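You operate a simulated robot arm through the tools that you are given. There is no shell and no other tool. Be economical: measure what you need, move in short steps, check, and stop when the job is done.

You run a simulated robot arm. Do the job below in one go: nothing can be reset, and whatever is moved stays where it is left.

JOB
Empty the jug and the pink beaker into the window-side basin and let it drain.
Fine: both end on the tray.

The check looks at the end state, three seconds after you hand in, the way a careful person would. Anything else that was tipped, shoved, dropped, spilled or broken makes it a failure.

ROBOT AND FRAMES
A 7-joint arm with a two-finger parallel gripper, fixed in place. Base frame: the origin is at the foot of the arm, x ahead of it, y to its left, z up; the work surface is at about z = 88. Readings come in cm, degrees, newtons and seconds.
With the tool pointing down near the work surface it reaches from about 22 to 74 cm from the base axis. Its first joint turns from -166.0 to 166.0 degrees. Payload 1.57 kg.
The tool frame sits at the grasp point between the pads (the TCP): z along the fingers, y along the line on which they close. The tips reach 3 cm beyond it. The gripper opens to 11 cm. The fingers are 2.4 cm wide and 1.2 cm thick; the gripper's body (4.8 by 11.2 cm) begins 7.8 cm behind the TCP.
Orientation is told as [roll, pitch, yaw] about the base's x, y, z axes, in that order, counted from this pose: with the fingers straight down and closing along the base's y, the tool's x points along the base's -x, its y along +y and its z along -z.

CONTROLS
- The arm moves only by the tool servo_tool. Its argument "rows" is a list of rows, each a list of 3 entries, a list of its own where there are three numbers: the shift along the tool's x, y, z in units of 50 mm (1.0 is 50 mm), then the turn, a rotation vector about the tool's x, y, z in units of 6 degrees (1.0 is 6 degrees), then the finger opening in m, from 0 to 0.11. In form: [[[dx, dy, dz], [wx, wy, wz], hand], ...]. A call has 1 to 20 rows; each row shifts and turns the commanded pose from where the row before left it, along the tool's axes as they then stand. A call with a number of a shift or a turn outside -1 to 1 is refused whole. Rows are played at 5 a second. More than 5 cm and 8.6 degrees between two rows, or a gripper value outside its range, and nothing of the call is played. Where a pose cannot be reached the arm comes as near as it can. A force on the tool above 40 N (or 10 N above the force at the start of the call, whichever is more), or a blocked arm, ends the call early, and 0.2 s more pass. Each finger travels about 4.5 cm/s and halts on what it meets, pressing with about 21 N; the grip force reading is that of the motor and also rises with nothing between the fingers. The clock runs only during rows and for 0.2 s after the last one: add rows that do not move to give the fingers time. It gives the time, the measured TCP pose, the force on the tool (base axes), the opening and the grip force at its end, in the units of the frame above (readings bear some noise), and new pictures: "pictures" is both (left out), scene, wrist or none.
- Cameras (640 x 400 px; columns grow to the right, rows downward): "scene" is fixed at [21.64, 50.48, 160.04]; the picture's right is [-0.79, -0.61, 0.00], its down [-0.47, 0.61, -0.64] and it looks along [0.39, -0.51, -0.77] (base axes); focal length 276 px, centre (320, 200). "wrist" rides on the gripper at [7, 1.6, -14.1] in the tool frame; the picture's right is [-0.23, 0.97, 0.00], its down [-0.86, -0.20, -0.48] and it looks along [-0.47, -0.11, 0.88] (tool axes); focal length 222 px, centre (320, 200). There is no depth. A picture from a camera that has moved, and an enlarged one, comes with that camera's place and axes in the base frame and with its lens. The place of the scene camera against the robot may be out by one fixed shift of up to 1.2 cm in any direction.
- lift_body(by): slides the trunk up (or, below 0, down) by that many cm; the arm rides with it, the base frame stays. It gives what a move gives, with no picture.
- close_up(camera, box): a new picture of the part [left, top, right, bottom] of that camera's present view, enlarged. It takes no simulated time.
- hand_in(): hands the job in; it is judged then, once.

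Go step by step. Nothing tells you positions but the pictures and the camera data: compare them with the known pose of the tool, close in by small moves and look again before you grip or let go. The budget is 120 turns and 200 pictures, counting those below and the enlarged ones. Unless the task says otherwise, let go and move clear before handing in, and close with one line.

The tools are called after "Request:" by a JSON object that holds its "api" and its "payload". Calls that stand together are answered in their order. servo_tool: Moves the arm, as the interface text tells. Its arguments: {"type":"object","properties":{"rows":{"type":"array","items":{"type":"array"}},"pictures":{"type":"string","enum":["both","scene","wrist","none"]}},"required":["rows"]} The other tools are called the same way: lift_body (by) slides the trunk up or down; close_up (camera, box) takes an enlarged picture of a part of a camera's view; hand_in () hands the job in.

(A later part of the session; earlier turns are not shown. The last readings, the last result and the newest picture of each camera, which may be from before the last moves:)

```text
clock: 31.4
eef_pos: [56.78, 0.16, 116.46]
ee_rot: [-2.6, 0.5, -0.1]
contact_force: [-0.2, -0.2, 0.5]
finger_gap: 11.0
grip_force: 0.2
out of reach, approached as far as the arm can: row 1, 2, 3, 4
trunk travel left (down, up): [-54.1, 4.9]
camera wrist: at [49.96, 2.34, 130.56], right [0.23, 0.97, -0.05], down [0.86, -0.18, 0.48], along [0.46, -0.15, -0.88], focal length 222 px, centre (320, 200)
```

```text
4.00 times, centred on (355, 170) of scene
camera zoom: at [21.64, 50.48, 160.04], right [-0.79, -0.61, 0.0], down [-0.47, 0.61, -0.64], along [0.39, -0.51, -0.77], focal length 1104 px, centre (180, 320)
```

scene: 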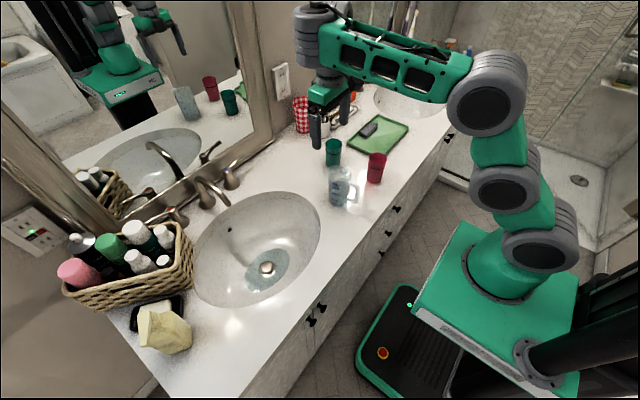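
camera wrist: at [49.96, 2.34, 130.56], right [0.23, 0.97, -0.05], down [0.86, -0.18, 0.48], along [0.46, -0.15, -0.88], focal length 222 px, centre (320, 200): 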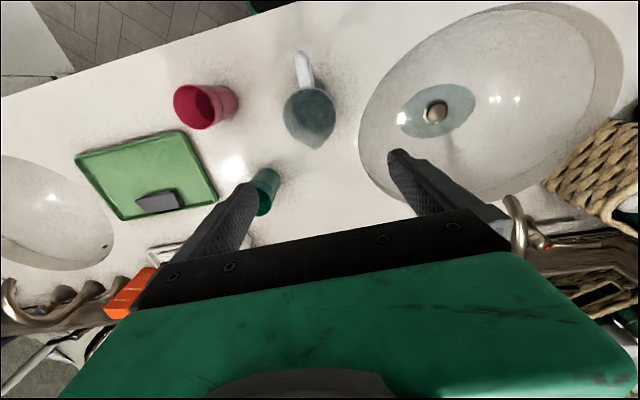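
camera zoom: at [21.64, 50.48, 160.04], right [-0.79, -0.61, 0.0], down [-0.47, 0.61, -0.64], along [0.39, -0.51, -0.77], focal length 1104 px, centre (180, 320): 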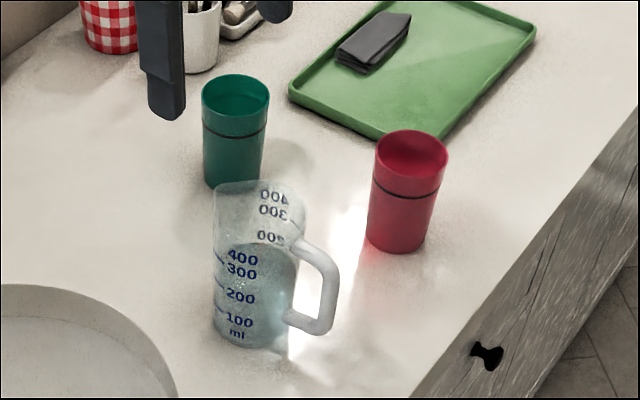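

The jug's axis is at about (53.4, -1.0), rim z ~101, the handle points at the robot (-x, azimuth ~175°) and the spout away. I'll grasp its body from above leaning 20° back, handle between the fingers; first set the orientation.

Request:
{"api": "servo_tool", "payload": {"rows": [[[0.3, 0, 0], [-0.2, -0.85, 0.2], 0.11], [[0.3, 0, 0], [-0.2, -0.85, 0.2], 0.11], [[0.1, -0.1, 0], [0, -0.85, 0.2], 0.11], [[0, -0.1, 0], [0, -0.85, 0.2], 0.11], [[0, 0, 0], [0, 0, 0], 0.11]], "pictures": "wrist"}}

```text
clock: 32.6
eef_pos: [62.43, -0.29, 128.14]
ee_rot: [0.7, -20.2, -4.9]
contact_force: [0.0, -0.8, 0.8]
finger_gap: 10.99
grip_force: 0.1
out of reach, approached as far as the arm can: row 1, 2, 3, 4
trunk travel left (down, up): [-54.1, 4.9]
camera wrist: at [51.3, 2.1, 139.03], right [0.29, 0.95, 0.09], down [0.62, -0.26, 0.74], along [0.73, -0.16, -0.67], focal length 222 px, centre (320, 200)
```

wrist: 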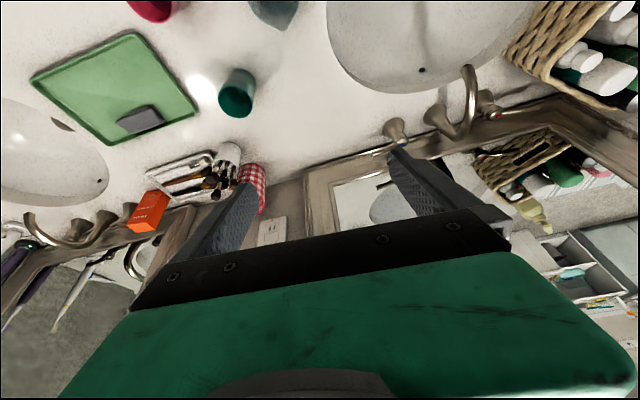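

The arm drifted up and forward; now I'll come back and down to just above the jug.

Request:
{"api": "servo_tool", "payload": {"rows": [[[0.64, -0.06, 0.7], [0, 0, 0], 0.11], [[0.64, -0.06, 0.7], [0, 0, 0], 0.11], [[0.64, -0.06, 0.7], [0, 0, 0], 0.11], [[0.64, -0.06, 0.7], [0, 0, 0], 0.11], [[0.5, -0.06, 0.5], [0, 0, 0], 0.11], [[0, 0, 0], [0, 0, 0], 0.11]]}}

```text
clock: 34.0
eef_pos: [68.27, -0.14, 121.86]
ee_rot: [0.7, -20.3, -4.8]
contact_force: [0.2, 0.1, 0.2]
finger_gap: 11.03
grip_force: 0.0
out of reach, approached as far as the arm can: row 1, 2, 3, 4, 5
trunk travel left (down, up): [-54.1, 4.9]
camera wrist: at [57.01, 1.99, 132.71], right [0.29, 0.95, 0.09], down [0.62, -0.26, 0.74], along [0.73, -0.16, -0.66], focal length 222 px, centre (320, 200)
```

scene: 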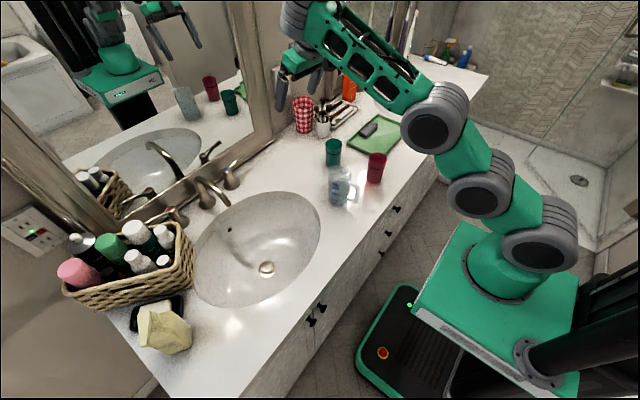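
wrist: 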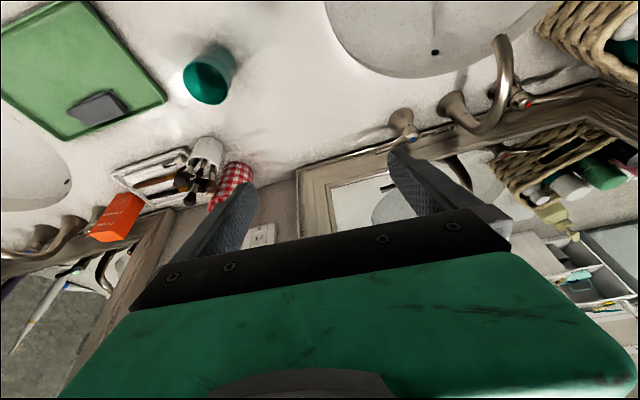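

The arm seems stretched out and slides along its reach sphere. I'll try a plain small downward move to see whether the elbow bends.

Request:
{"api": "servo_tool", "payload": {"rows": [[[0.17, 0, 0.47], [0, 0, 0], 0.11], [[0.17, 0, 0.47], [0, 0, 0], 0.11], [[0, 0, 0], [0, 0, 0], 0.11]], "pictures": "none"}}

```text
clock: 34.8
eef_pos: [70.41, -0.39, 118.0]
ee_rot: [0.8, -20.1, -4.7]
contact_force: [0.7, -0.2, 0.0]
finger_gap: 10.98
grip_force: 0.0
out of reach, approached as far as the arm can: row 1, 2
trunk travel left (down, up): [-54.1, 4.9]
```

Still sliding on the stretched-arm sphere. I'll test a pure inward (‑x) move.

Request:
{"api": "servo_tool", "payload": {"rows": [[[0.7, 0, -0.25], [0, 0, 0], 0.11], [[0.7, 0, -0.25], [0, 0, 0], 0.11], [[0.7, 0, -0.25], [0, 0, 0], 0.11], [[0.7, 0, -0.25], [0, 0, 0], 0.11], [[0, 0, 0], [0, 0, 0], 0.11]], "pictures": "scene"}}

```text
clock: 36.0
eef_pos: [65.41, 1.25, 125.26]
ee_rot: [0.8, -20.2, -4.8]
contact_force: [-0.4, -0.8, 0.5]
finger_gap: 11.01
grip_force: 0.0
out of reach, approached as far as the arm can: row 1, 2, 3, 4
trunk travel left (down, up): [-54.1, 4.9]
```

scene: 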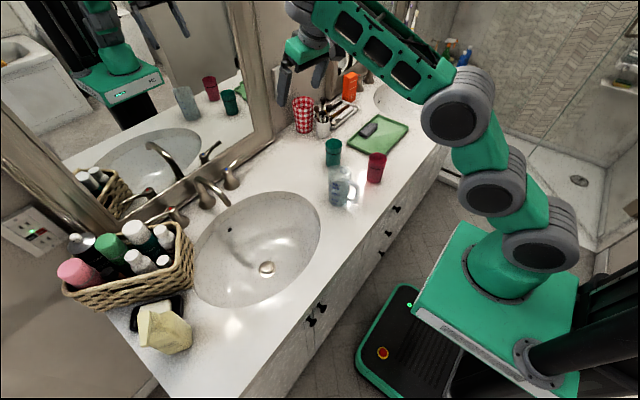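

The elbow may have crossed straight onto a limit. I'll stretch outward to re-straighten it, then come in.

Request:
{"api": "servo_tool", "payload": {"rows": [[[-0.85, 0, -0.26], [0, 0, 0], 0.11], [[-0.85, 0, -0.26], [0, 0, 0], 0.11], [[-0.85, 0, -0.26], [0, 0, 0], 0.11], [[0, 0, 0], [0, 0, 0], 0.11], [[0, 0, 0], [0, 0, 0], 0.11]], "pictures": "none"}}

Request:
{"api": "servo_tool", "payload": {"rows": [[[0.5, 0, 0.15], [0, 0, 0], 0.11], [[0.5, 0, 0.15], [0, 0, 0], 0.11], [[0.5, 0, 0.15], [0, 0, 0], 0.11], [[0.5, 0, 0.15], [0, 0, 0], 0.11], [[0, 0, 0], [0, 0, 0], 0.11]], "pictures": "scene"}}

```text
clock: 37.2
eef_pos: [70.96, 1.58, 130.03]
ee_rot: [0.6, -20.4, -4.8]
contact_force: [0.3, 0.7, -0.9]
finger_gap: 11.0
grip_force: 0.0
out of reach, approached as far as the arm can: row 2, 3
trunk travel left (down, up): [-54.1, 4.9]
```

```text
clock: 38.4
eef_pos: [69.64, 1.66, 128.79]
ee_rot: [0.7, -20.2, -4.8]
contact_force: [0.1, 0.3, 0.8]
finger_gap: 10.99
grip_force: 0.0
out of reach, approached as far as the arm can: row 1, 2, 3, 4
trunk travel left (down, up): [-54.1, 4.9]
```

scene: 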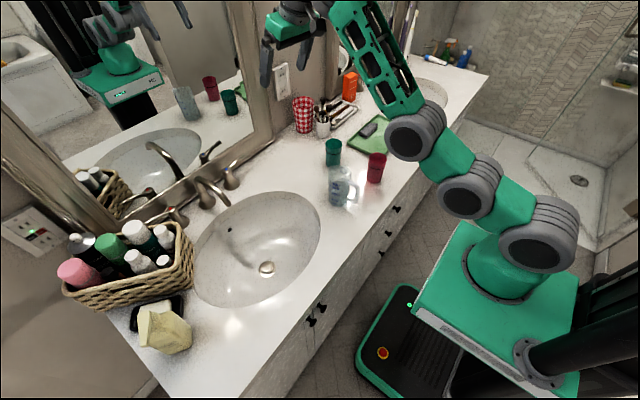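

It moved outward fully and came back only a little, as near a singularity. I'll keep commanding inward.

Request:
{"api": "servo_tool", "payload": {"rows": [[[0.8, 0, 0.2], [0, 0, 0], 0.11], [[0.8, 0, 0.2], [0, 0, 0], 0.11], [[0.8, 0, 0.2], [0, 0, 0], 0.11], [[0, 0, 0], [0, 0, 0], 0.11], [[0, 0, 0], [0, 0, 0], 0.11]], "pictures": "scene"}}

```text
clock: 39.6
eef_pos: [59.72, 2.6, 121.93]
ee_rot: [0.7, -20.3, -4.7]
contact_force: [-0.2, -0.3, -0.2]
finger_gap: 11.02
grip_force: 0.0
out of reach, approached as far as the arm can: row 1
trunk travel left (down, up): [-54.1, 4.9]
```

scene: 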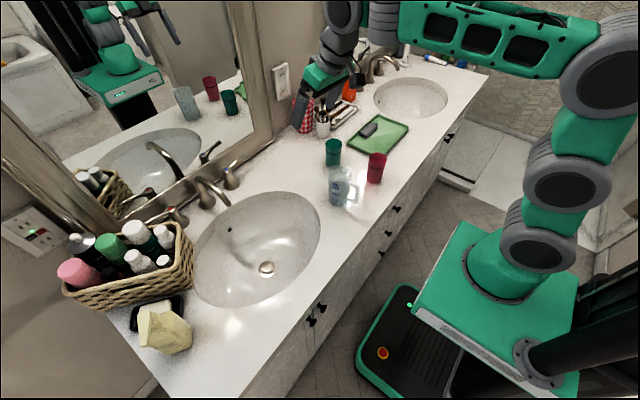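

Elbow is back up and mobile. Now going to just above the jug.

Request:
{"api": "servo_tool", "payload": {"rows": [[[0.55, -0.21, 0.64], [0, 0, 0], 0.11], [[0.55, -0.21, 0.64], [0, 0, 0], 0.11], [[0.55, -0.21, 0.64], [0, 0, 0], 0.11], [[0.55, -0.21, 0.6], [0, 0, 0], 0.11], [[0, 0, 0], [0, 0, 0], 0.11]]}}

Request:
{"api": "close_up", "payload": {"camera": "wrist", "box": [180, 40, 460, 230]}}

Request:
{"api": "close_up", "payload": {"camera": "scene", "box": [290, 120, 420, 220]}}

```text
clock: 40.8
eef_pos: [53.21, -0.96, 106.16]
ee_rot: [0.7, -20.5, -4.8]
contact_force: [0.2, 0.0, -0.4]
finger_gap: 11.0
grip_force: 0.1
trunk travel left (down, up): [-54.1, 4.9]
camera wrist: at [42.06, 1.37, 117.03], right [0.29, 0.95, 0.09], down [0.62, -0.26, 0.74], along [0.73, -0.16, -0.66], focal length 222 px, centre (320, 200)
```

scene: 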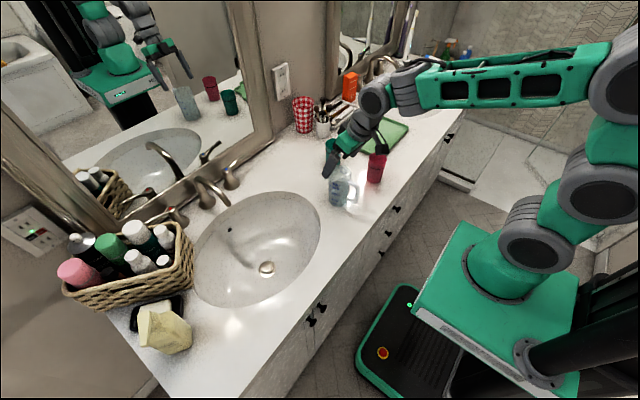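
wrist: 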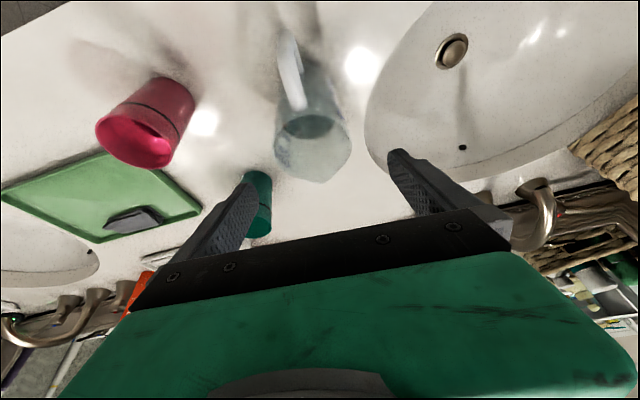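

```text
2.11 times, centred on (320, 135) of wrist
camera zoom: at [42.06, 1.37, 117.03], right [0.29, 0.95, 0.09], down [0.62, -0.26, 0.74], along [0.73, -0.16, -0.66], focal length 468 px, centre (320, 337)
```

zoom: 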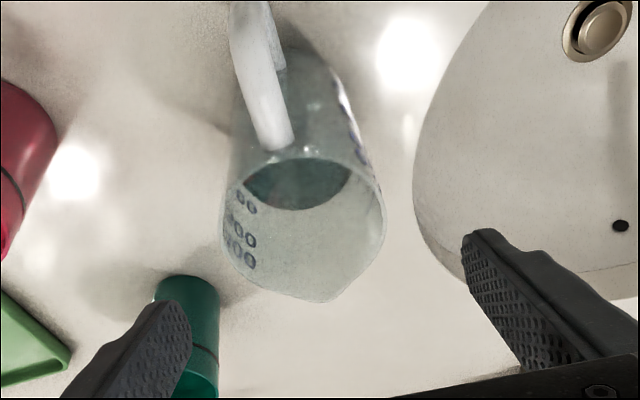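

```text
4.00 times, centred on (355, 170) of scene
camera zoom: at [21.64, 50.48, 160.04], right [-0.79, -0.61, 0.0], down [-0.47, 0.61, -0.64], along [0.39, -0.51, -0.77], focal length 1104 px, centre (180, 320)
```

zoom: 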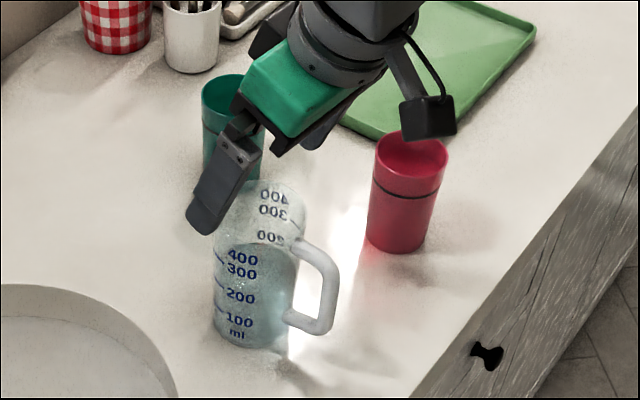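

Aligned: jug axis (53.0, -1.05) between the fingers. Descending vertically to TCP z ≈ 95.5.

Request:
{"api": "servo_tool", "payload": {"rows": [[[0.122, -0.02, 0.332], [0, 0, 0], 0.11], [[0.122, 0, 0.332], [0, 0, 0], 0.11], [[0.122, 0, 0.332], [0, 0, 0], 0.11], [[0.122, 0, 0.332], [0, 0, 0], 0.11], [[0.122, 0, 0.332], [0, 0, 0], 0.11], [[0.122, 0, 0.332], [0, 0, 0], 0.11], [[0, 0, 0], [0, 0, 0], 0.11]]}}

Request:
{"api": "close_up", "payload": {"camera": "scene", "box": [290, 120, 420, 220]}}

```text
clock: 42.4
eef_pos: [53.42, -0.89, 95.72]
ee_rot: [0.6, -20.4, -4.7]
contact_force: [-0.5, 0.1, 0.4]
finger_gap: 10.98
grip_force: 0.0
trunk travel left (down, up): [-54.1, 4.9]
camera wrist: at [42.17, 1.47, 106.46], right [0.29, 0.95, 0.09], down [0.62, -0.26, 0.74], along [0.73, -0.16, -0.66], focal length 222 px, centre (320, 200)
```

scene: 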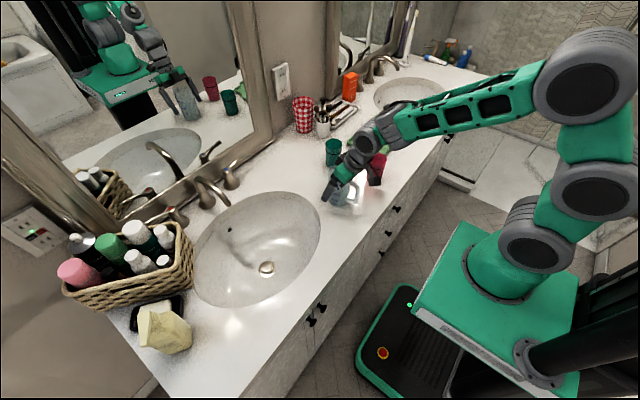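
wrist: 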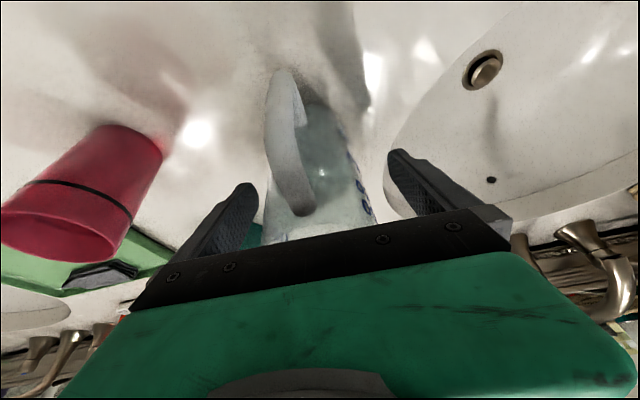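

```text
4.00 times, centred on (355, 170) of scene
camera zoom: at [21.64, 50.48, 160.04], right [-0.79, -0.61, 0.0], down [-0.47, 0.61, -0.64], along [0.39, -0.51, -0.77], focal length 1104 px, centre (180, 320)
```

zoom: 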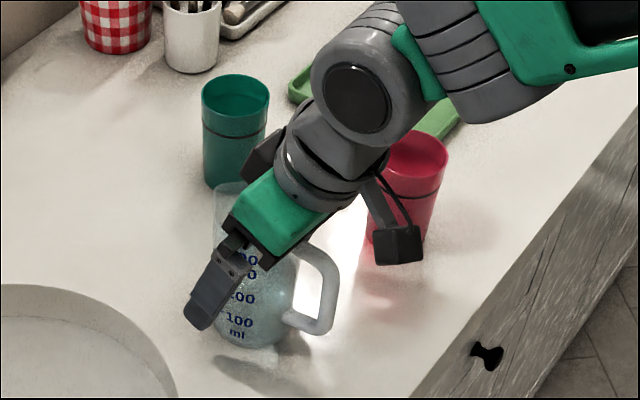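

No contact so far; closing on the jug.

Request:
{"api": "servo_tool", "payload": {"rows": [[[0, 0, 0], [0, 0, 0], 0.08], [[0, 0, 0], [0, 0, 0], 0.065], [[0, 0, 0], [0, 0, 0], 0.05], [[0, 0, 0], [0, 0, 0], 0.05], [[0, 0, 0], [0, 0, 0], 0.05]], "pictures": "wrist"}}

```text
clock: 43.6
eef_pos: [53.36, -0.98, 95.62]
ee_rot: [0.7, -20.4, -4.9]
contact_force: [-0.1, -2.0, -0.2]
finger_gap: 7.03
grip_force: 21.1
trunk travel left (down, up): [-54.1, 4.9]
camera wrist: at [42.17, 1.45, 106.49], right [0.29, 0.95, 0.09], down [0.62, -0.26, 0.74], along [0.73, -0.16, -0.66], focal length 222 px, centre (320, 200)
```

wrist: 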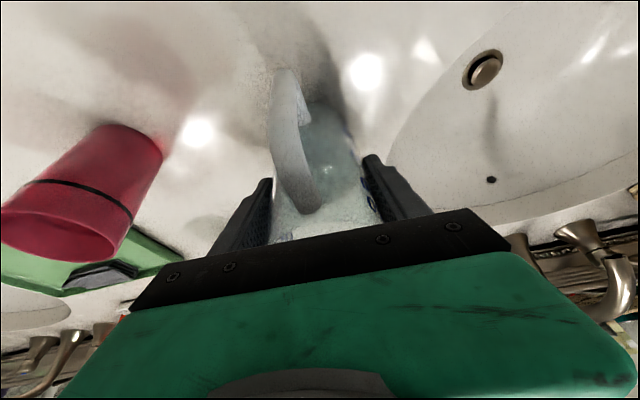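

Gripped (7.0 cm). Lifting straight up.

Request:
{"api": "servo_tool", "payload": {"rows": [[[-0.1, 0, -0.28], [0, 0, 0], 0.05], [[-0.2, 0, -0.56], [0, 0, 0], 0.05], [[-0.2, 0, -0.56], [0, 0, 0], 0.05], [[-0.2, 0, -0.56], [0, 0, 0], 0.05], [[0, 0, 0], [0, 0, 0], 0.05]]}}

```text
clock: 44.8
eef_pos: [53.19, -0.94, 106.21]
ee_rot: [0.7, -20.4, -4.8]
contact_force: [-0.2, -0.2, -3.2]
finger_gap: 7.07
grip_force: 20.7
trunk travel left (down, up): [-54.1, 4.9]
camera wrist: at [42.0, 1.37, 116.97], right [0.29, 0.95, 0.09], down [0.62, -0.26, 0.74], along [0.73, -0.16, -0.66], focal length 222 px, centre (320, 200)
```

scene: 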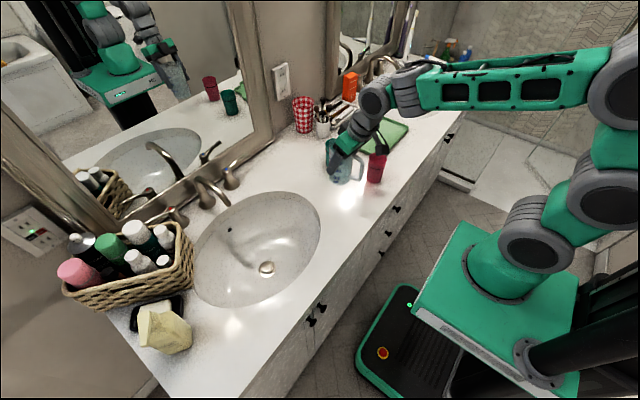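
wrist: 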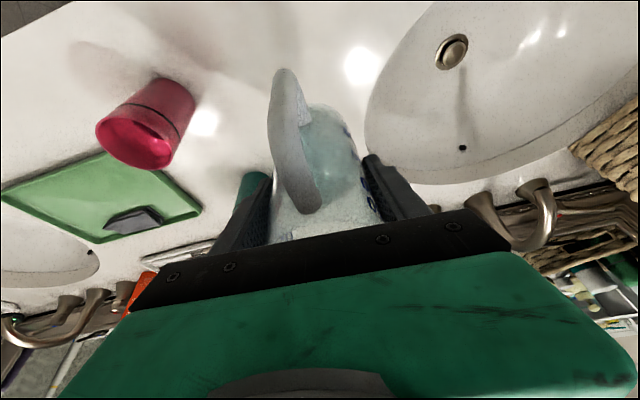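

Jug is up (about 3.2 N). Carrying it level over the basin.

Request:
{"api": "servo_tool", "payload": {"rows": [[[-0.07, 0.27, 0.01], [0, 0, 0], 0.05], [[-0.148, 0.54, 0.027], [0, 0, 0], 0.05], [[-0.148, 0.54, 0.027], [0, 0, 0], 0.05], [[-0.148, 0.54, 0.027], [0, 0, 0], 0.05], [[-0.148, 0.54, 0.027], [0, 0, 0], 0.05], [[-0.148, 0.54, 0.027], [0, 0, 0], 0.05], [[-0.148, 0.54, 0.027], [0, 0, 0], 0.05], [[-0.148, 0.54, 0.027], [0, 0, 0], 0.05], [[-0.07, 0.27, 0.01], [0, 0, 0], 0.05], [[0, 0, 0], [0, 0, 0], 0.05]]}}

```text
clock: 47.0
eef_pos: [60.77, 19.99, 107.37]
ee_rot: [0.7, -20.5, -4.8]
contact_force: [-0.3, -0.1, -1.9]
finger_gap: 7.07
grip_force: 20.8
trunk travel left (down, up): [-54.1, 4.9]
camera wrist: at [49.59, 22.44, 118.19], right [0.29, 0.95, 0.09], down [0.62, -0.26, 0.74], along [0.73, -0.16, -0.66], focal length 222 px, centre (320, 200)
```

scene: 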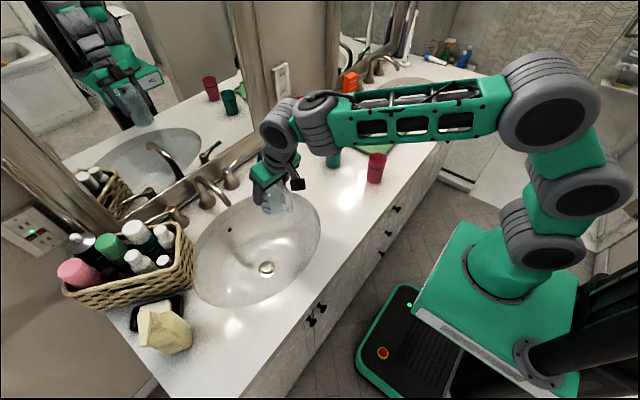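
wrist: 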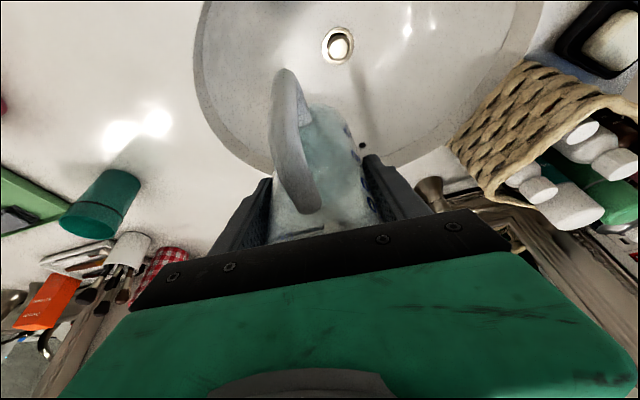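

The basin has emptied. I'll shift a bit forward and lower, then begin tilting the jug.

Request:
{"api": "servo_tool", "payload": {"rows": [[[-0.3, -0.06, 0.42], [0, 0, 0], 0.05], [[-0.3, -0.06, 0.42], [0, 0, 0], 0.05], [[0, 0, 0], [0, -0.7, 0], 0.05], [[0, 0, 0], [0, -0.7, 0], 0.05], [[0, 0, 0], [0, -0.7, 0], 0.05], [[0, 0, 0], [0, -0.7, 0], 0.05], [[0, 0, 0], [0, -0.7, 0], 0.05], [[0, 0, 0], [0, -0.7, 0], 0.05], [[0, 0, 0], [0, -0.7, 0], 0.05], [[0, 0, 0], [0, -0.7, 0], 0.05], [[0, 0, 0], [0, 0, 0], 0.05]]}}

```text
clock: 49.4
eef_pos: [64.93, 19.26, 104.4]
ee_rot: [1.1, -54.0, -5.3]
contact_force: [0.0, 0.2, -3.3]
finger_gap: 7.03
grip_force: 20.8
trunk travel left (down, up): [-54.1, 4.9]
camera wrist: at [49.73, 21.96, 107.06], right [0.21, 0.96, 0.19], down [0.1, -0.22, 0.97], along [0.97, -0.18, -0.14], focal length 222 px, centre (320, 200)
```

scene: 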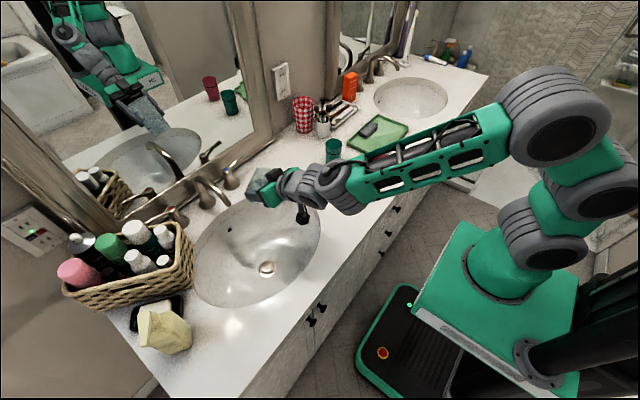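
wrist: 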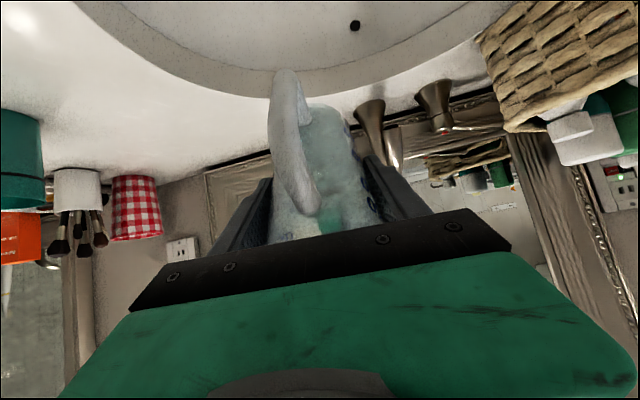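

Good clearance. Continue tilting slowly.

Request:
{"api": "servo_tool", "payload": {"rows": [[[0, 0, 0], [0, -0.6, 0], 0.05], [[0, 0, 0], [0, -0.6, 0], 0.05], [[0, 0, 0], [0, -0.6, 0], 0.05], [[0, 0, 0], [0, -0.6, 0], 0.05], [[0, 0, 0], [0, -0.6, 0], 0.05], [[0, 0, 0], [0, -0.6, 0], 0.05], [[0, 0, 0], [0, 0, 0], 0.05], [[0, 0, 0], [0, 0, 0], 0.05]]}}

Request:
{"api": "close_up", "payload": {"camera": "scene", "box": [200, 140, 360, 300]}}

```text
clock: 51.2
eef_pos: [64.78, 19.22, 104.4]
ee_rot: [2.6, -75.6, -7.2]
contact_force: [0.4, 1.0, -2.3]
finger_gap: 7.04
grip_force: 21.5
trunk travel left (down, up): [-54.1, 4.9]
camera wrist: at [49.79, 21.99, 101.18], right [0.13, 0.96, 0.23], down [-0.27, -0.19, 0.94], along [0.95, -0.19, 0.23], focal length 222 px, centre (320, 200)
```

scene: 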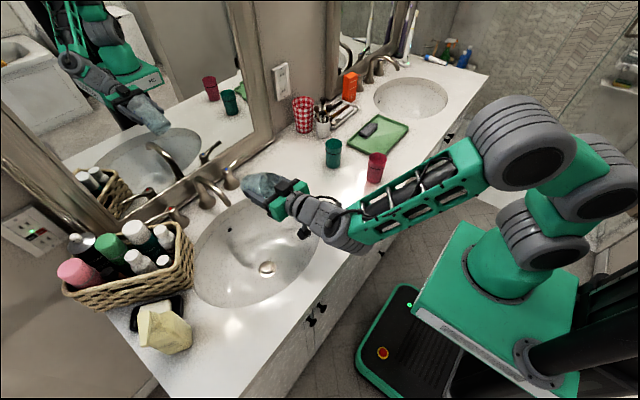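
wrist: 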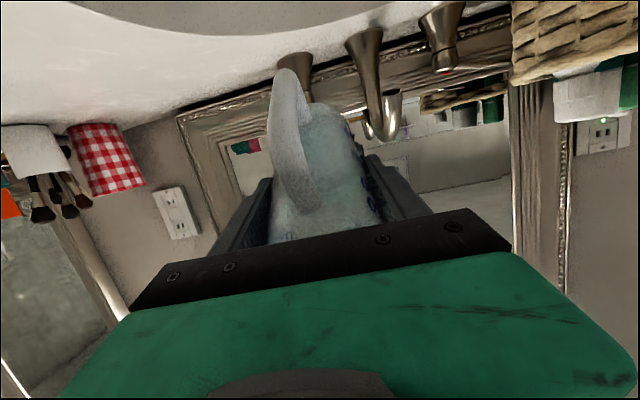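

```text
2.50 times, centred on (280, 220) of scene
camera zoom: at [21.64, 50.48, 160.04], right [-0.79, -0.61, 0.0], down [-0.47, 0.61, -0.64], along [0.39, -0.51, -0.77], focal length 690 px, centre (420, 150)
```

zoom: 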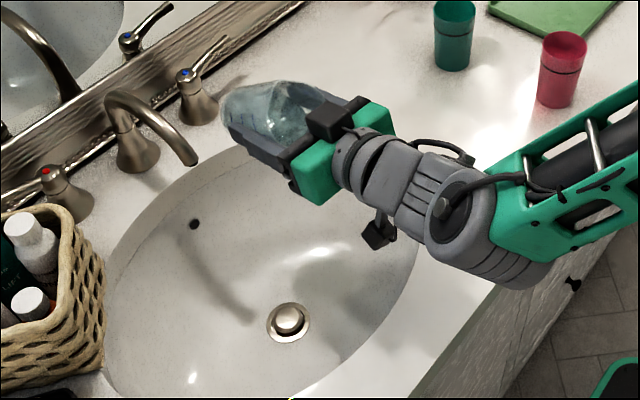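

Jug tilted ~55°, mouth over the basin. Continue the pour.

Request:
{"api": "servo_tool", "payload": {"rows": [[[0, 0, 0], [0, -0.4, 0], 0.05], [[0, 0, 0], [0, -0.4, 0], 0.05], [[0, 0, 0], [0, -0.4, 0], 0.05], [[0, 0, 0], [0, -0.4, 0], 0.05], [[0, 0, 0], [0, -0.4, 0], 0.05], [[0, 0, 0], [0, -0.4, 0], 0.05], [[0, 0, 0], [0, 0, 0], 0.05], [[0, 0, 0], [0, 0, 0], 0.05]]}}

Request:
{"api": "close_up", "payload": {"camera": "scene", "box": [200, 140, 360, 300]}}

```text
clock: 53.0
eef_pos: [65.0, 19.18, 104.38]
ee_rot: [89.5, -89.4, -94.2]
contact_force: [1.1, 0.2, -1.8]
finger_gap: 7.0
grip_force: 21.0
trunk travel left (down, up): [-54.1, 4.9]
camera wrist: at [51.05, 21.93, 97.43], right [0.08, 0.97, 0.24], down [-0.49, -0.17, 0.85], along [0.87, -0.18, 0.46], focal length 222 px, centre (320, 200)
```

scene: 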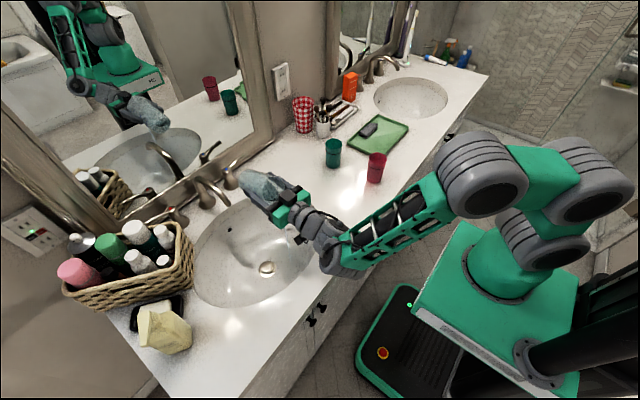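
wrist: 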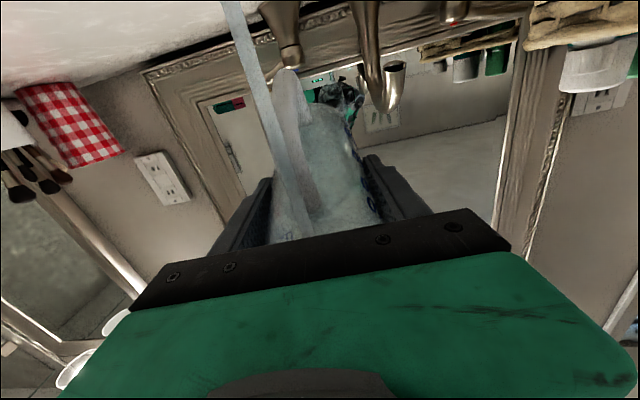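

```text
2.50 times, centred on (280, 220) of scene
camera zoom: at [21.64, 50.48, 160.04], right [-0.79, -0.61, 0.0], down [-0.47, 0.61, -0.64], along [0.39, -0.51, -0.77], focal length 690 px, centre (420, 150)
```

zoom: 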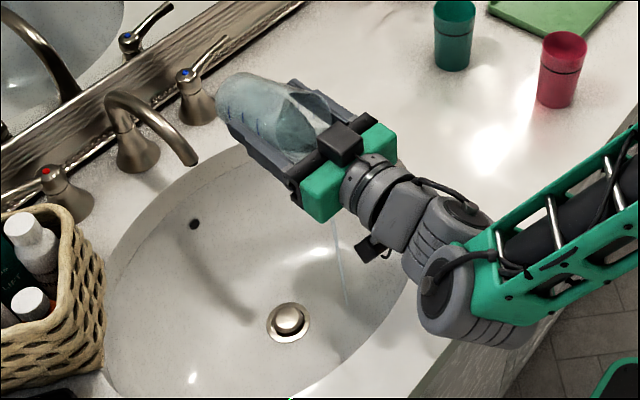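

A stream is falling into the basin. Tilting more with pauses.

Request:
{"api": "servo_tool", "payload": {"rows": [[[0, 0, 0], [0, 0, 0], 0.05], [[0, 0, 0], [0, 0, 0], 0.05], [[0, 0, 0], [0, -0.4, 0], 0.05], [[0, 0, 0], [0, -0.4, 0], 0.05], [[0, 0, 0], [0, 0, 0], 0.05], [[0, 0, 0], [0, 0, 0], 0.05], [[0, 0, 0], [0, -0.4, 0], 0.05], [[0, 0, 0], [0, -0.4, 0], 0.05], [[0, 0, 0], [0, 0, 0], 0.05], [[0, 0, 0], [0, 0, 0], 0.05], [[0, 0, 0], [0, -0.4, 0], 0.05], [[0, 0, 0], [0, -0.4, 0], 0.05], [[0, 0, 0], [0, 0, 0], 0.05], [[0, 0, 0], [0, 0, 0], 0.05]]}}

Request:
{"api": "close_up", "payload": {"camera": "scene", "box": [200, 140, 360, 300]}}

```text
clock: 56.0
eef_pos: [64.87, 19.06, 104.46]
ee_rot: [177.5, -75.5, 178.0]
contact_force: [-0.2, 0.7, -1.8]
finger_gap: 7.02
grip_force: 20.9
trunk travel left (down, up): [-54.1, 4.9]
camera wrist: at [53.31, 21.76, 94.12], right [0.02, 0.97, 0.23], down [-0.69, -0.15, 0.71], along [0.72, -0.17, 0.67], focal length 222 px, centre (320, 200)
```

scene: 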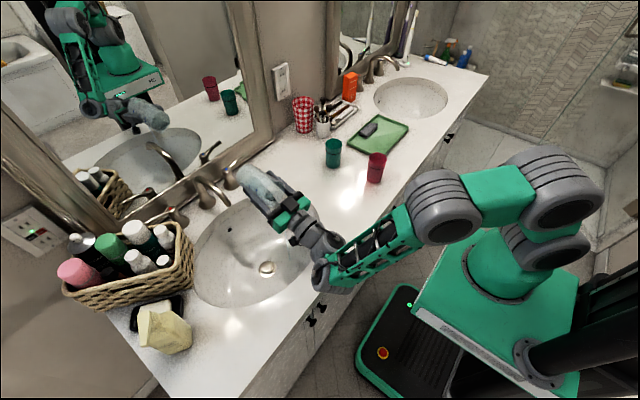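
wrist: 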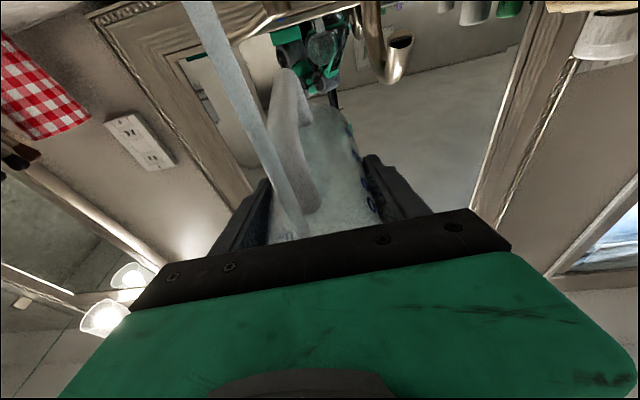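

```text
2.50 times, centred on (280, 220) of scene
camera zoom: at [21.64, 50.48, 160.04], right [-0.79, -0.61, 0.0], down [-0.47, 0.61, -0.64], along [0.39, -0.51, -0.77], focal length 690 px, centre (420, 150)
```

zoom: 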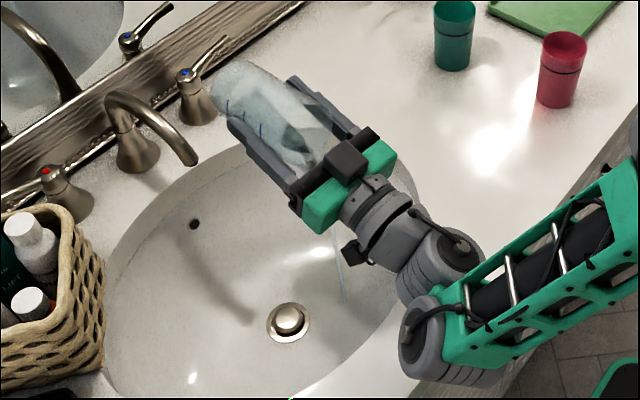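

Still streaming. The hand now points slightly up, so I'll raise it a little while tilting further to keep the wrist clear.

Request:
{"api": "servo_tool", "payload": {"rows": [[[-0.29, 0, 0.08], [0, -0.4, 0], 0.05], [[-0.29, 0, 0.09], [0, -0.4, 0], 0.05], [[-0.29, 0, 0.1], [0, -0.4, 0], 0.05], [[-0.29, 0, 0.11], [0, -0.4, 0], 0.05], [[0, 0, 0], [0, -0.4, 0], 0.05], [[0, 0, 0], [0, -0.4, 0], 0.05], [[0, 0, 0], [0, 0, 0], 0.05], [[0, 0, 0], [0, 0, 0], 0.05], [[0, 0, 0], [0, 0, 0], 0.05], [[0, 0, 0], [0, 0, 0], 0.05]]}}

Request:
{"api": "close_up", "payload": {"camera": "scene", "box": [200, 140, 360, 300]}}

```text
clock: 58.2
eef_pos: [64.92, 19.07, 110.47]
ee_rot: [178.5, -61.3, 176.6]
contact_force: [-0.2, -0.6, -1.5]
finger_gap: 7.03
grip_force: 20.8
trunk travel left (down, up): [-54.1, 4.9]
camera wrist: at [56.2, 21.51, 97.59], right [-0.03, 0.98, 0.21], down [-0.84, -0.14, 0.52], along [0.53, -0.16, 0.83], focal length 222 px, centre (320, 200)
```

scene: 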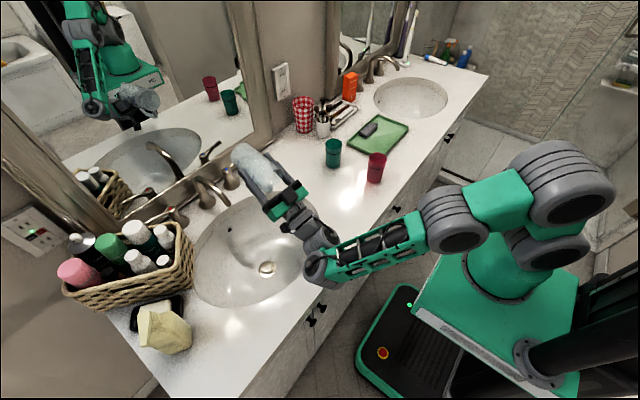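
wrist: 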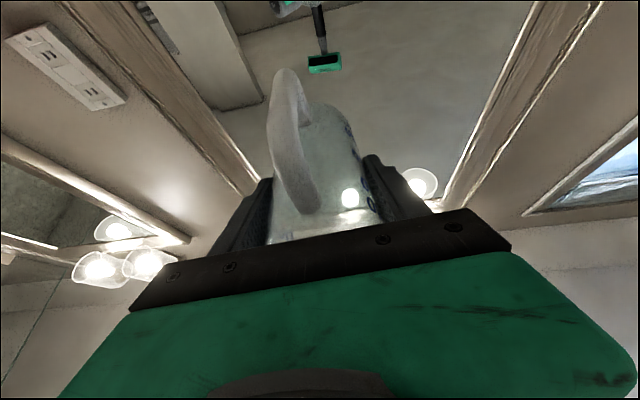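

```text
2.50 times, centred on (280, 220) of scene
camera zoom: at [21.64, 50.48, 160.04], right [-0.79, -0.61, 0.0], down [-0.47, 0.61, -0.64], along [0.39, -0.51, -0.77], focal length 690 px, centre (420, 150)
```

zoom: 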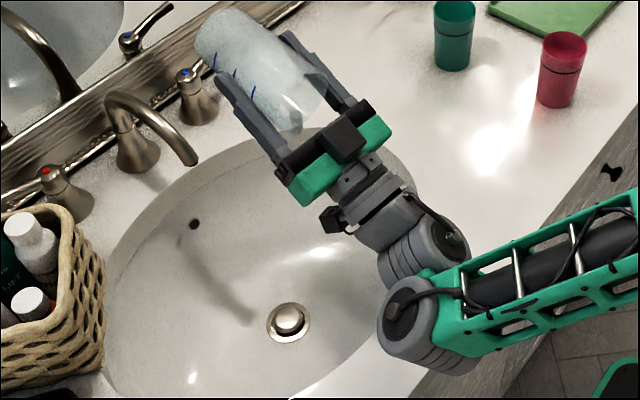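

The stream has stopped and the jug looks empty. A bit more tilt with a pause to shed the last drops.

Request:
{"api": "servo_tool", "payload": {"rows": [[[-0.2, 0, 0.1], [0, -0.5, 0], 0.05], [[-0.2, 0, 0.1], [0, -0.5, 0], 0.05], [[-0.2, 0, 0.1], [0, -0.5, 0], 0.05], [[0, 0, 0], [0, -0.5, 0], 0.05], [[0, 0, 0], [0, 0, 0], 0.05], [[0, 0, 0], [0, 0, 0], 0.05], [[0, 0, 0], [0, 0, 0], 0.05], [[0, 0, 0], [0, 0, 0], 0.05]]}}

Request:
{"api": "close_up", "payload": {"camera": "scene", "box": [200, 130, 360, 290]}}

```text
clock: 60.0
eef_pos: [65.39, 18.9, 114.61]
ee_rot: [179.3, -49.7, 176.2]
contact_force: [0.5, -0.4, 0.0]
finger_gap: 7.05
grip_force: 21.4
out of reach, approached as far as the arm can: row 4
trunk travel left (down, up): [-54.1, 4.9]
camera wrist: at [59.4, 21.06, 100.09], right [-0.07, 0.98, 0.18], down [-0.93, -0.13, 0.34], along [0.36, -0.14, 0.92], focal length 222 px, centre (320, 200)
```

scene: 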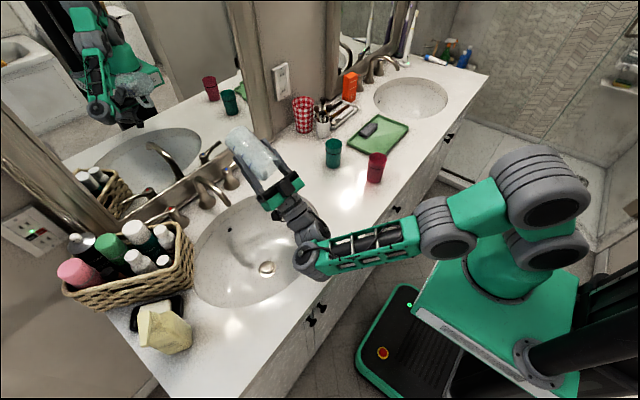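
wrist: 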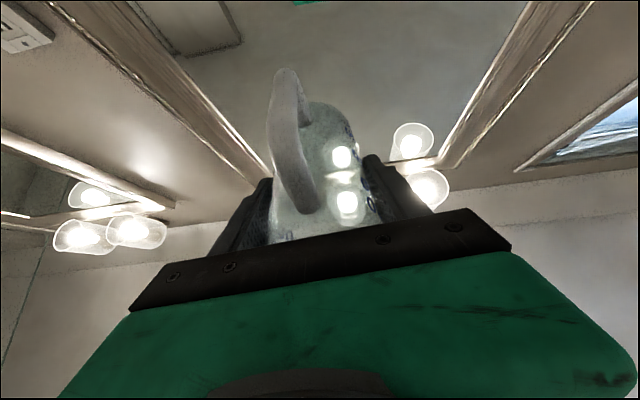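

```text
2.50 times, centred on (280, 210) of scene
camera zoom: at [21.64, 50.48, 160.04], right [-0.79, -0.61, 0.0], down [-0.47, 0.61, -0.64], along [0.39, -0.51, -0.77], focal length 690 px, centre (420, 175)
```

zoom: 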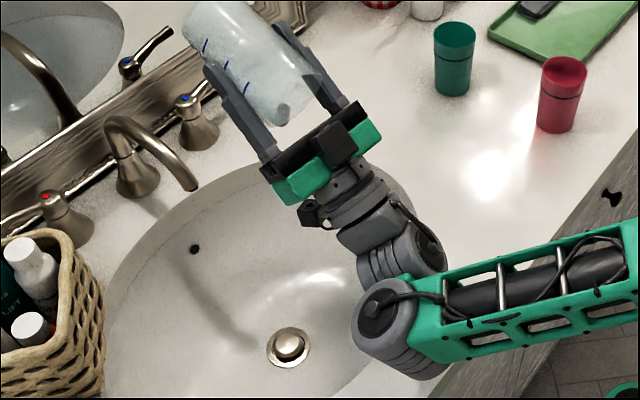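

Empty. Rotating the jug back upright.

Request:
{"api": "servo_tool", "payload": {"rows": [[[0, 0, 0], [0, 1, 0], 0.05], [[0, 0, 0], [0, 1, 0], 0.05], [[0, 0, 0], [0, 1, 0], 0.05], [[0, 0, 0], [0, 1, 0], 0.05], [[0, 0, 0], [0, 1, 0], 0.05], [[0, 0, 0], [0, 1, 0], 0.05], [[0, 0, 0], [0, 1, 0], 0.05], [[0, 0, 0], [0, 1, 0], 0.05], [[0.1, 0, -0.1], [0, 1, 0], 0.05], [[0.1, 0, -0.2], [0, 1, 0], 0.05], [[0.1, 0, -0.2], [0, 1, 0], 0.05], [[0.2, 0, -0.2], [0, 1, 0], 0.05], [[0, 0, 0], [0, 0, 0], 0.05]], "pictures": "scene"}}

```text
clock: 62.8
eef_pos: [61.3, 19.27, 113.32]
ee_rot: [1.3, -58.7, -5.6]
contact_force: [0.5, -0.5, -0.5]
finger_gap: 7.05
grip_force: 20.6
trunk travel left (down, up): [-54.1, 4.9]
```

scene: 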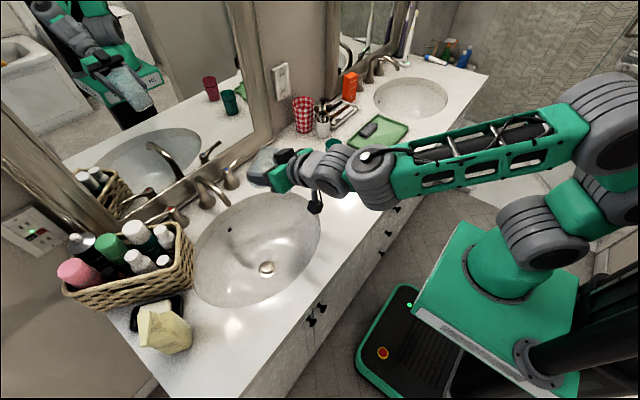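

Now bring the jug fully upright and in a bit before swinging it to the tray (x 53–68, y −28…−51; a dark item lies at x 62–67, y −35…−46).

Request:
{"api": "servo_tool", "payload": {"rows": [[[0.13, 0, -0.17], [0, 1, 0], 0.05], [[0.13, 0, -0.17], [0, 1, 0], 0.05], [[0.15, 0, -0.14], [0, 1, 0], 0.05], [[0.15, 0, -0.12], [0, 1, 0], 0.05], [[0.17, 0, -0.1], [0, 1, 0], 0.05], [[0.17, 0, -0.08], [0, 1, 0], 0.05], [[0, 0, 0], [0, 0.4, 0], 0.05], [[0, 0, 0], [0, 0, 0], 0.05]]}}

```text
clock: 64.6
eef_pos: [55.35, 19.77, 112.79]
ee_rot: [0.7, -20.3, -4.8]
contact_force: [-0.1, -0.5, -1.3]
finger_gap: 7.03
grip_force: 20.5
trunk travel left (down, up): [-54.1, 4.9]
camera wrist: at [44.07, 22.09, 123.69], right [0.29, 0.95, 0.09], down [0.62, -0.26, 0.74], along [0.73, -0.16, -0.66], focal length 222 px, centre (320, 200)
```

scene: 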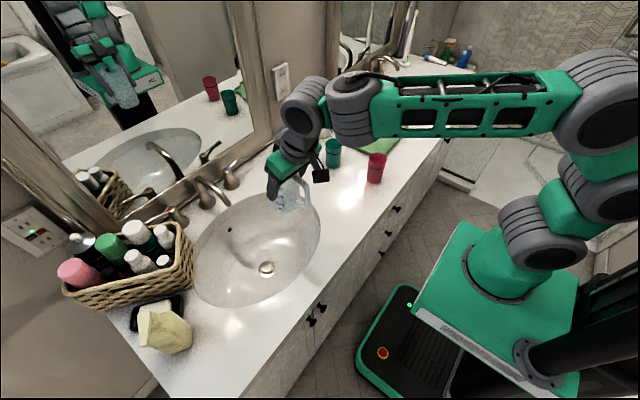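
wrist: 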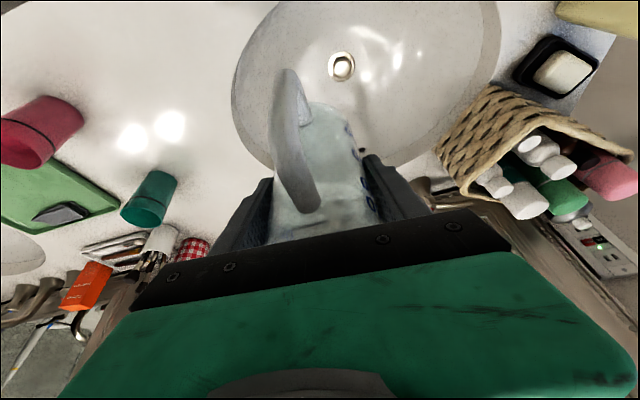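

Swinging to the tray side at carry height (jug bottom ~105, above the beakers).

Request:
{"api": "servo_tool", "payload": {"rows": [[[-0.074, -0.896, 0.027], [0.12, 0, 0.33], 0.05], [[-0.105, -0.893, 0.038], [0.12, 0, 0.33], 0.05], [[-0.135, -0.888, 0.05], [0.12, 0, 0.33], 0.05], [[-0.165, -0.883, 0.06], [0.12, 0, 0.33], 0.05], [[-0.195, -0.876, 0.072], [0.12, 0, 0.33], 0.05], [[-0.225, -0.868, 0.082], [0.12, 0, 0.33], 0.05], [[-0.255, -0.859, 0.093], [0.12, 0, 0.33], 0.05], [[-0.283, -0.848, 0.104], [0.12, 0, 0.33], 0.05], [[-0.312, -0.836, 0.114], [0.12, 0, 0.33], 0.05], [[-0.341, -0.824, 0.125], [0.12, 0, 0.33], 0.05], [[-0.369, -0.81, 0.135], [0.12, 0, 0.33], 0.05], [[-0.397, -0.795, 0.145], [0.12, 0, 0.33], 0.05], [[0, 0, 0], [0, 0, 0], 0.05], [[0, 0, 0], [0, 0, 0], 0.05]]}}

Request:
{"api": "close_up", "payload": {"camera": "scene", "box": [320, 60, 450, 190]}}

```text
clock: 67.6
eef_pos: [55.71, -34.15, 112.57]
ee_rot: [0.8, -20.1, -30.1]
contact_force: [0.8, 0.3, -2.0]
finger_gap: 6.99
grip_force: 21.1
trunk travel left (down, up): [-54.1, 4.9]
camera wrist: at [46.65, -27.23, 123.44], right [0.67, 0.74, 0.09], down [0.45, -0.5, 0.74], along [0.59, -0.45, -0.67], focal length 222 px, centre (320, 200)
```

scene: 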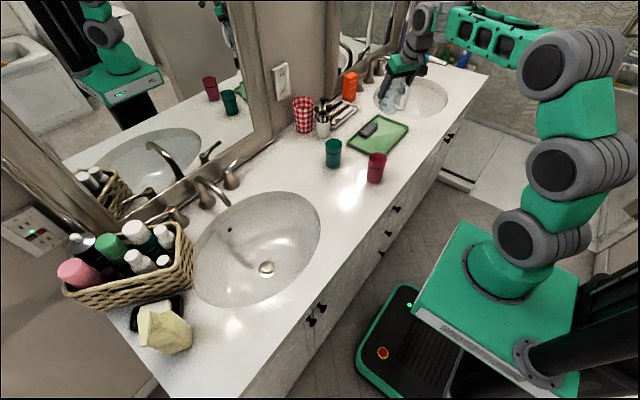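
wrist: 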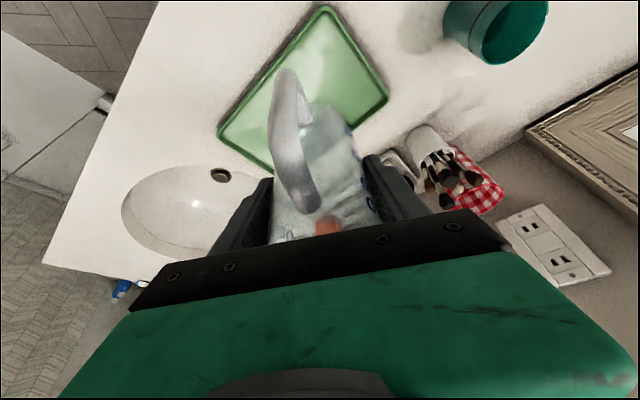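

```text
3.08 times, centred on (385, 125) of scene
camera zoom: at [21.64, 50.48, 160.04], right [-0.79, -0.61, 0.0], down [-0.47, 0.61, -0.64], along [0.39, -0.51, -0.77], focal length 850 px, centre (120, 431)
```

zoom: 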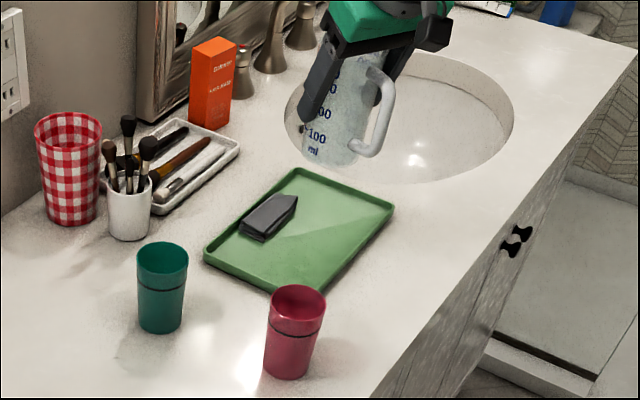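

Tray confirmed: x 52–67.5, y −27…−50.5. I'll lower toward jug centre (57.3, −33.5), stopping about 4 cm short to check.

Request:
{"api": "servo_tool", "payload": {"rows": [[[0.126, 0.054, 0.466], [0, 0, 0], 0.05], [[0.126, 0.054, 0.466], [0, 0, 0], 0.05], [[0.126, 0.054, 0.466], [0, 0, 0], 0.05], [[0.126, 0.054, 0.466], [0, 0, 0], 0.05], [[0.126, 0.054, 0.466], [0, 0, 0], 0.05], [[0, 0, 0], [0, 0, 0], 0.05]]}}

Request:
{"api": "close_up", "payload": {"camera": "scene", "box": [320, 60, 450, 190]}}

```text
clock: 69.0
eef_pos: [57.28, -33.4, 100.35]
ee_rot: [0.8, -20.1, -30.1]
contact_force: [0.6, 0.5, -0.9]
finger_gap: 7.03
grip_force: 20.9
trunk travel left (down, up): [-54.1, 4.9]
camera wrist: at [48.25, -26.41, 111.19], right [0.67, 0.74, 0.09], down [0.45, -0.5, 0.74], along [0.59, -0.45, -0.67], focal length 222 px, centre (320, 200)
```

scene: 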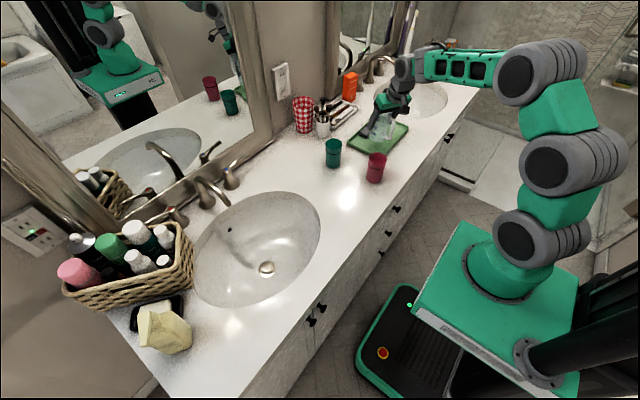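
wrist: 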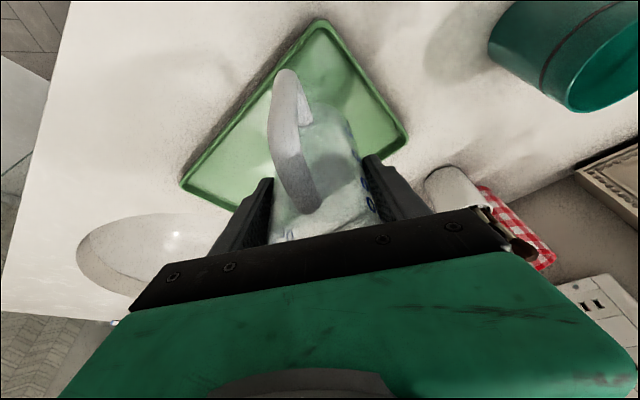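

```text
3.08 times, centred on (385, 125) of scene
camera zoom: at [21.64, 50.48, 160.04], right [-0.79, -0.61, 0.0], down [-0.47, 0.61, -0.64], along [0.39, -0.51, -0.77], focal length 850 px, centre (120, 431)
```

zoom: 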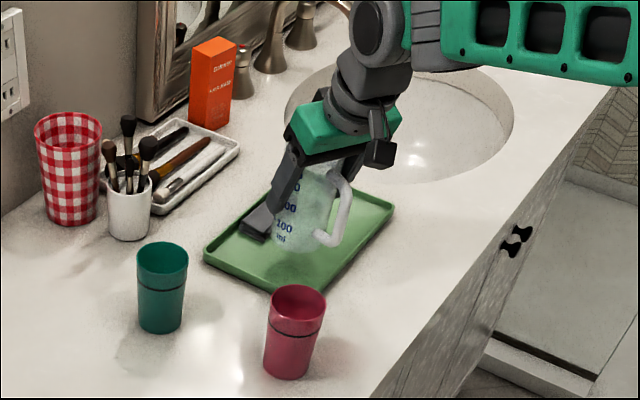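

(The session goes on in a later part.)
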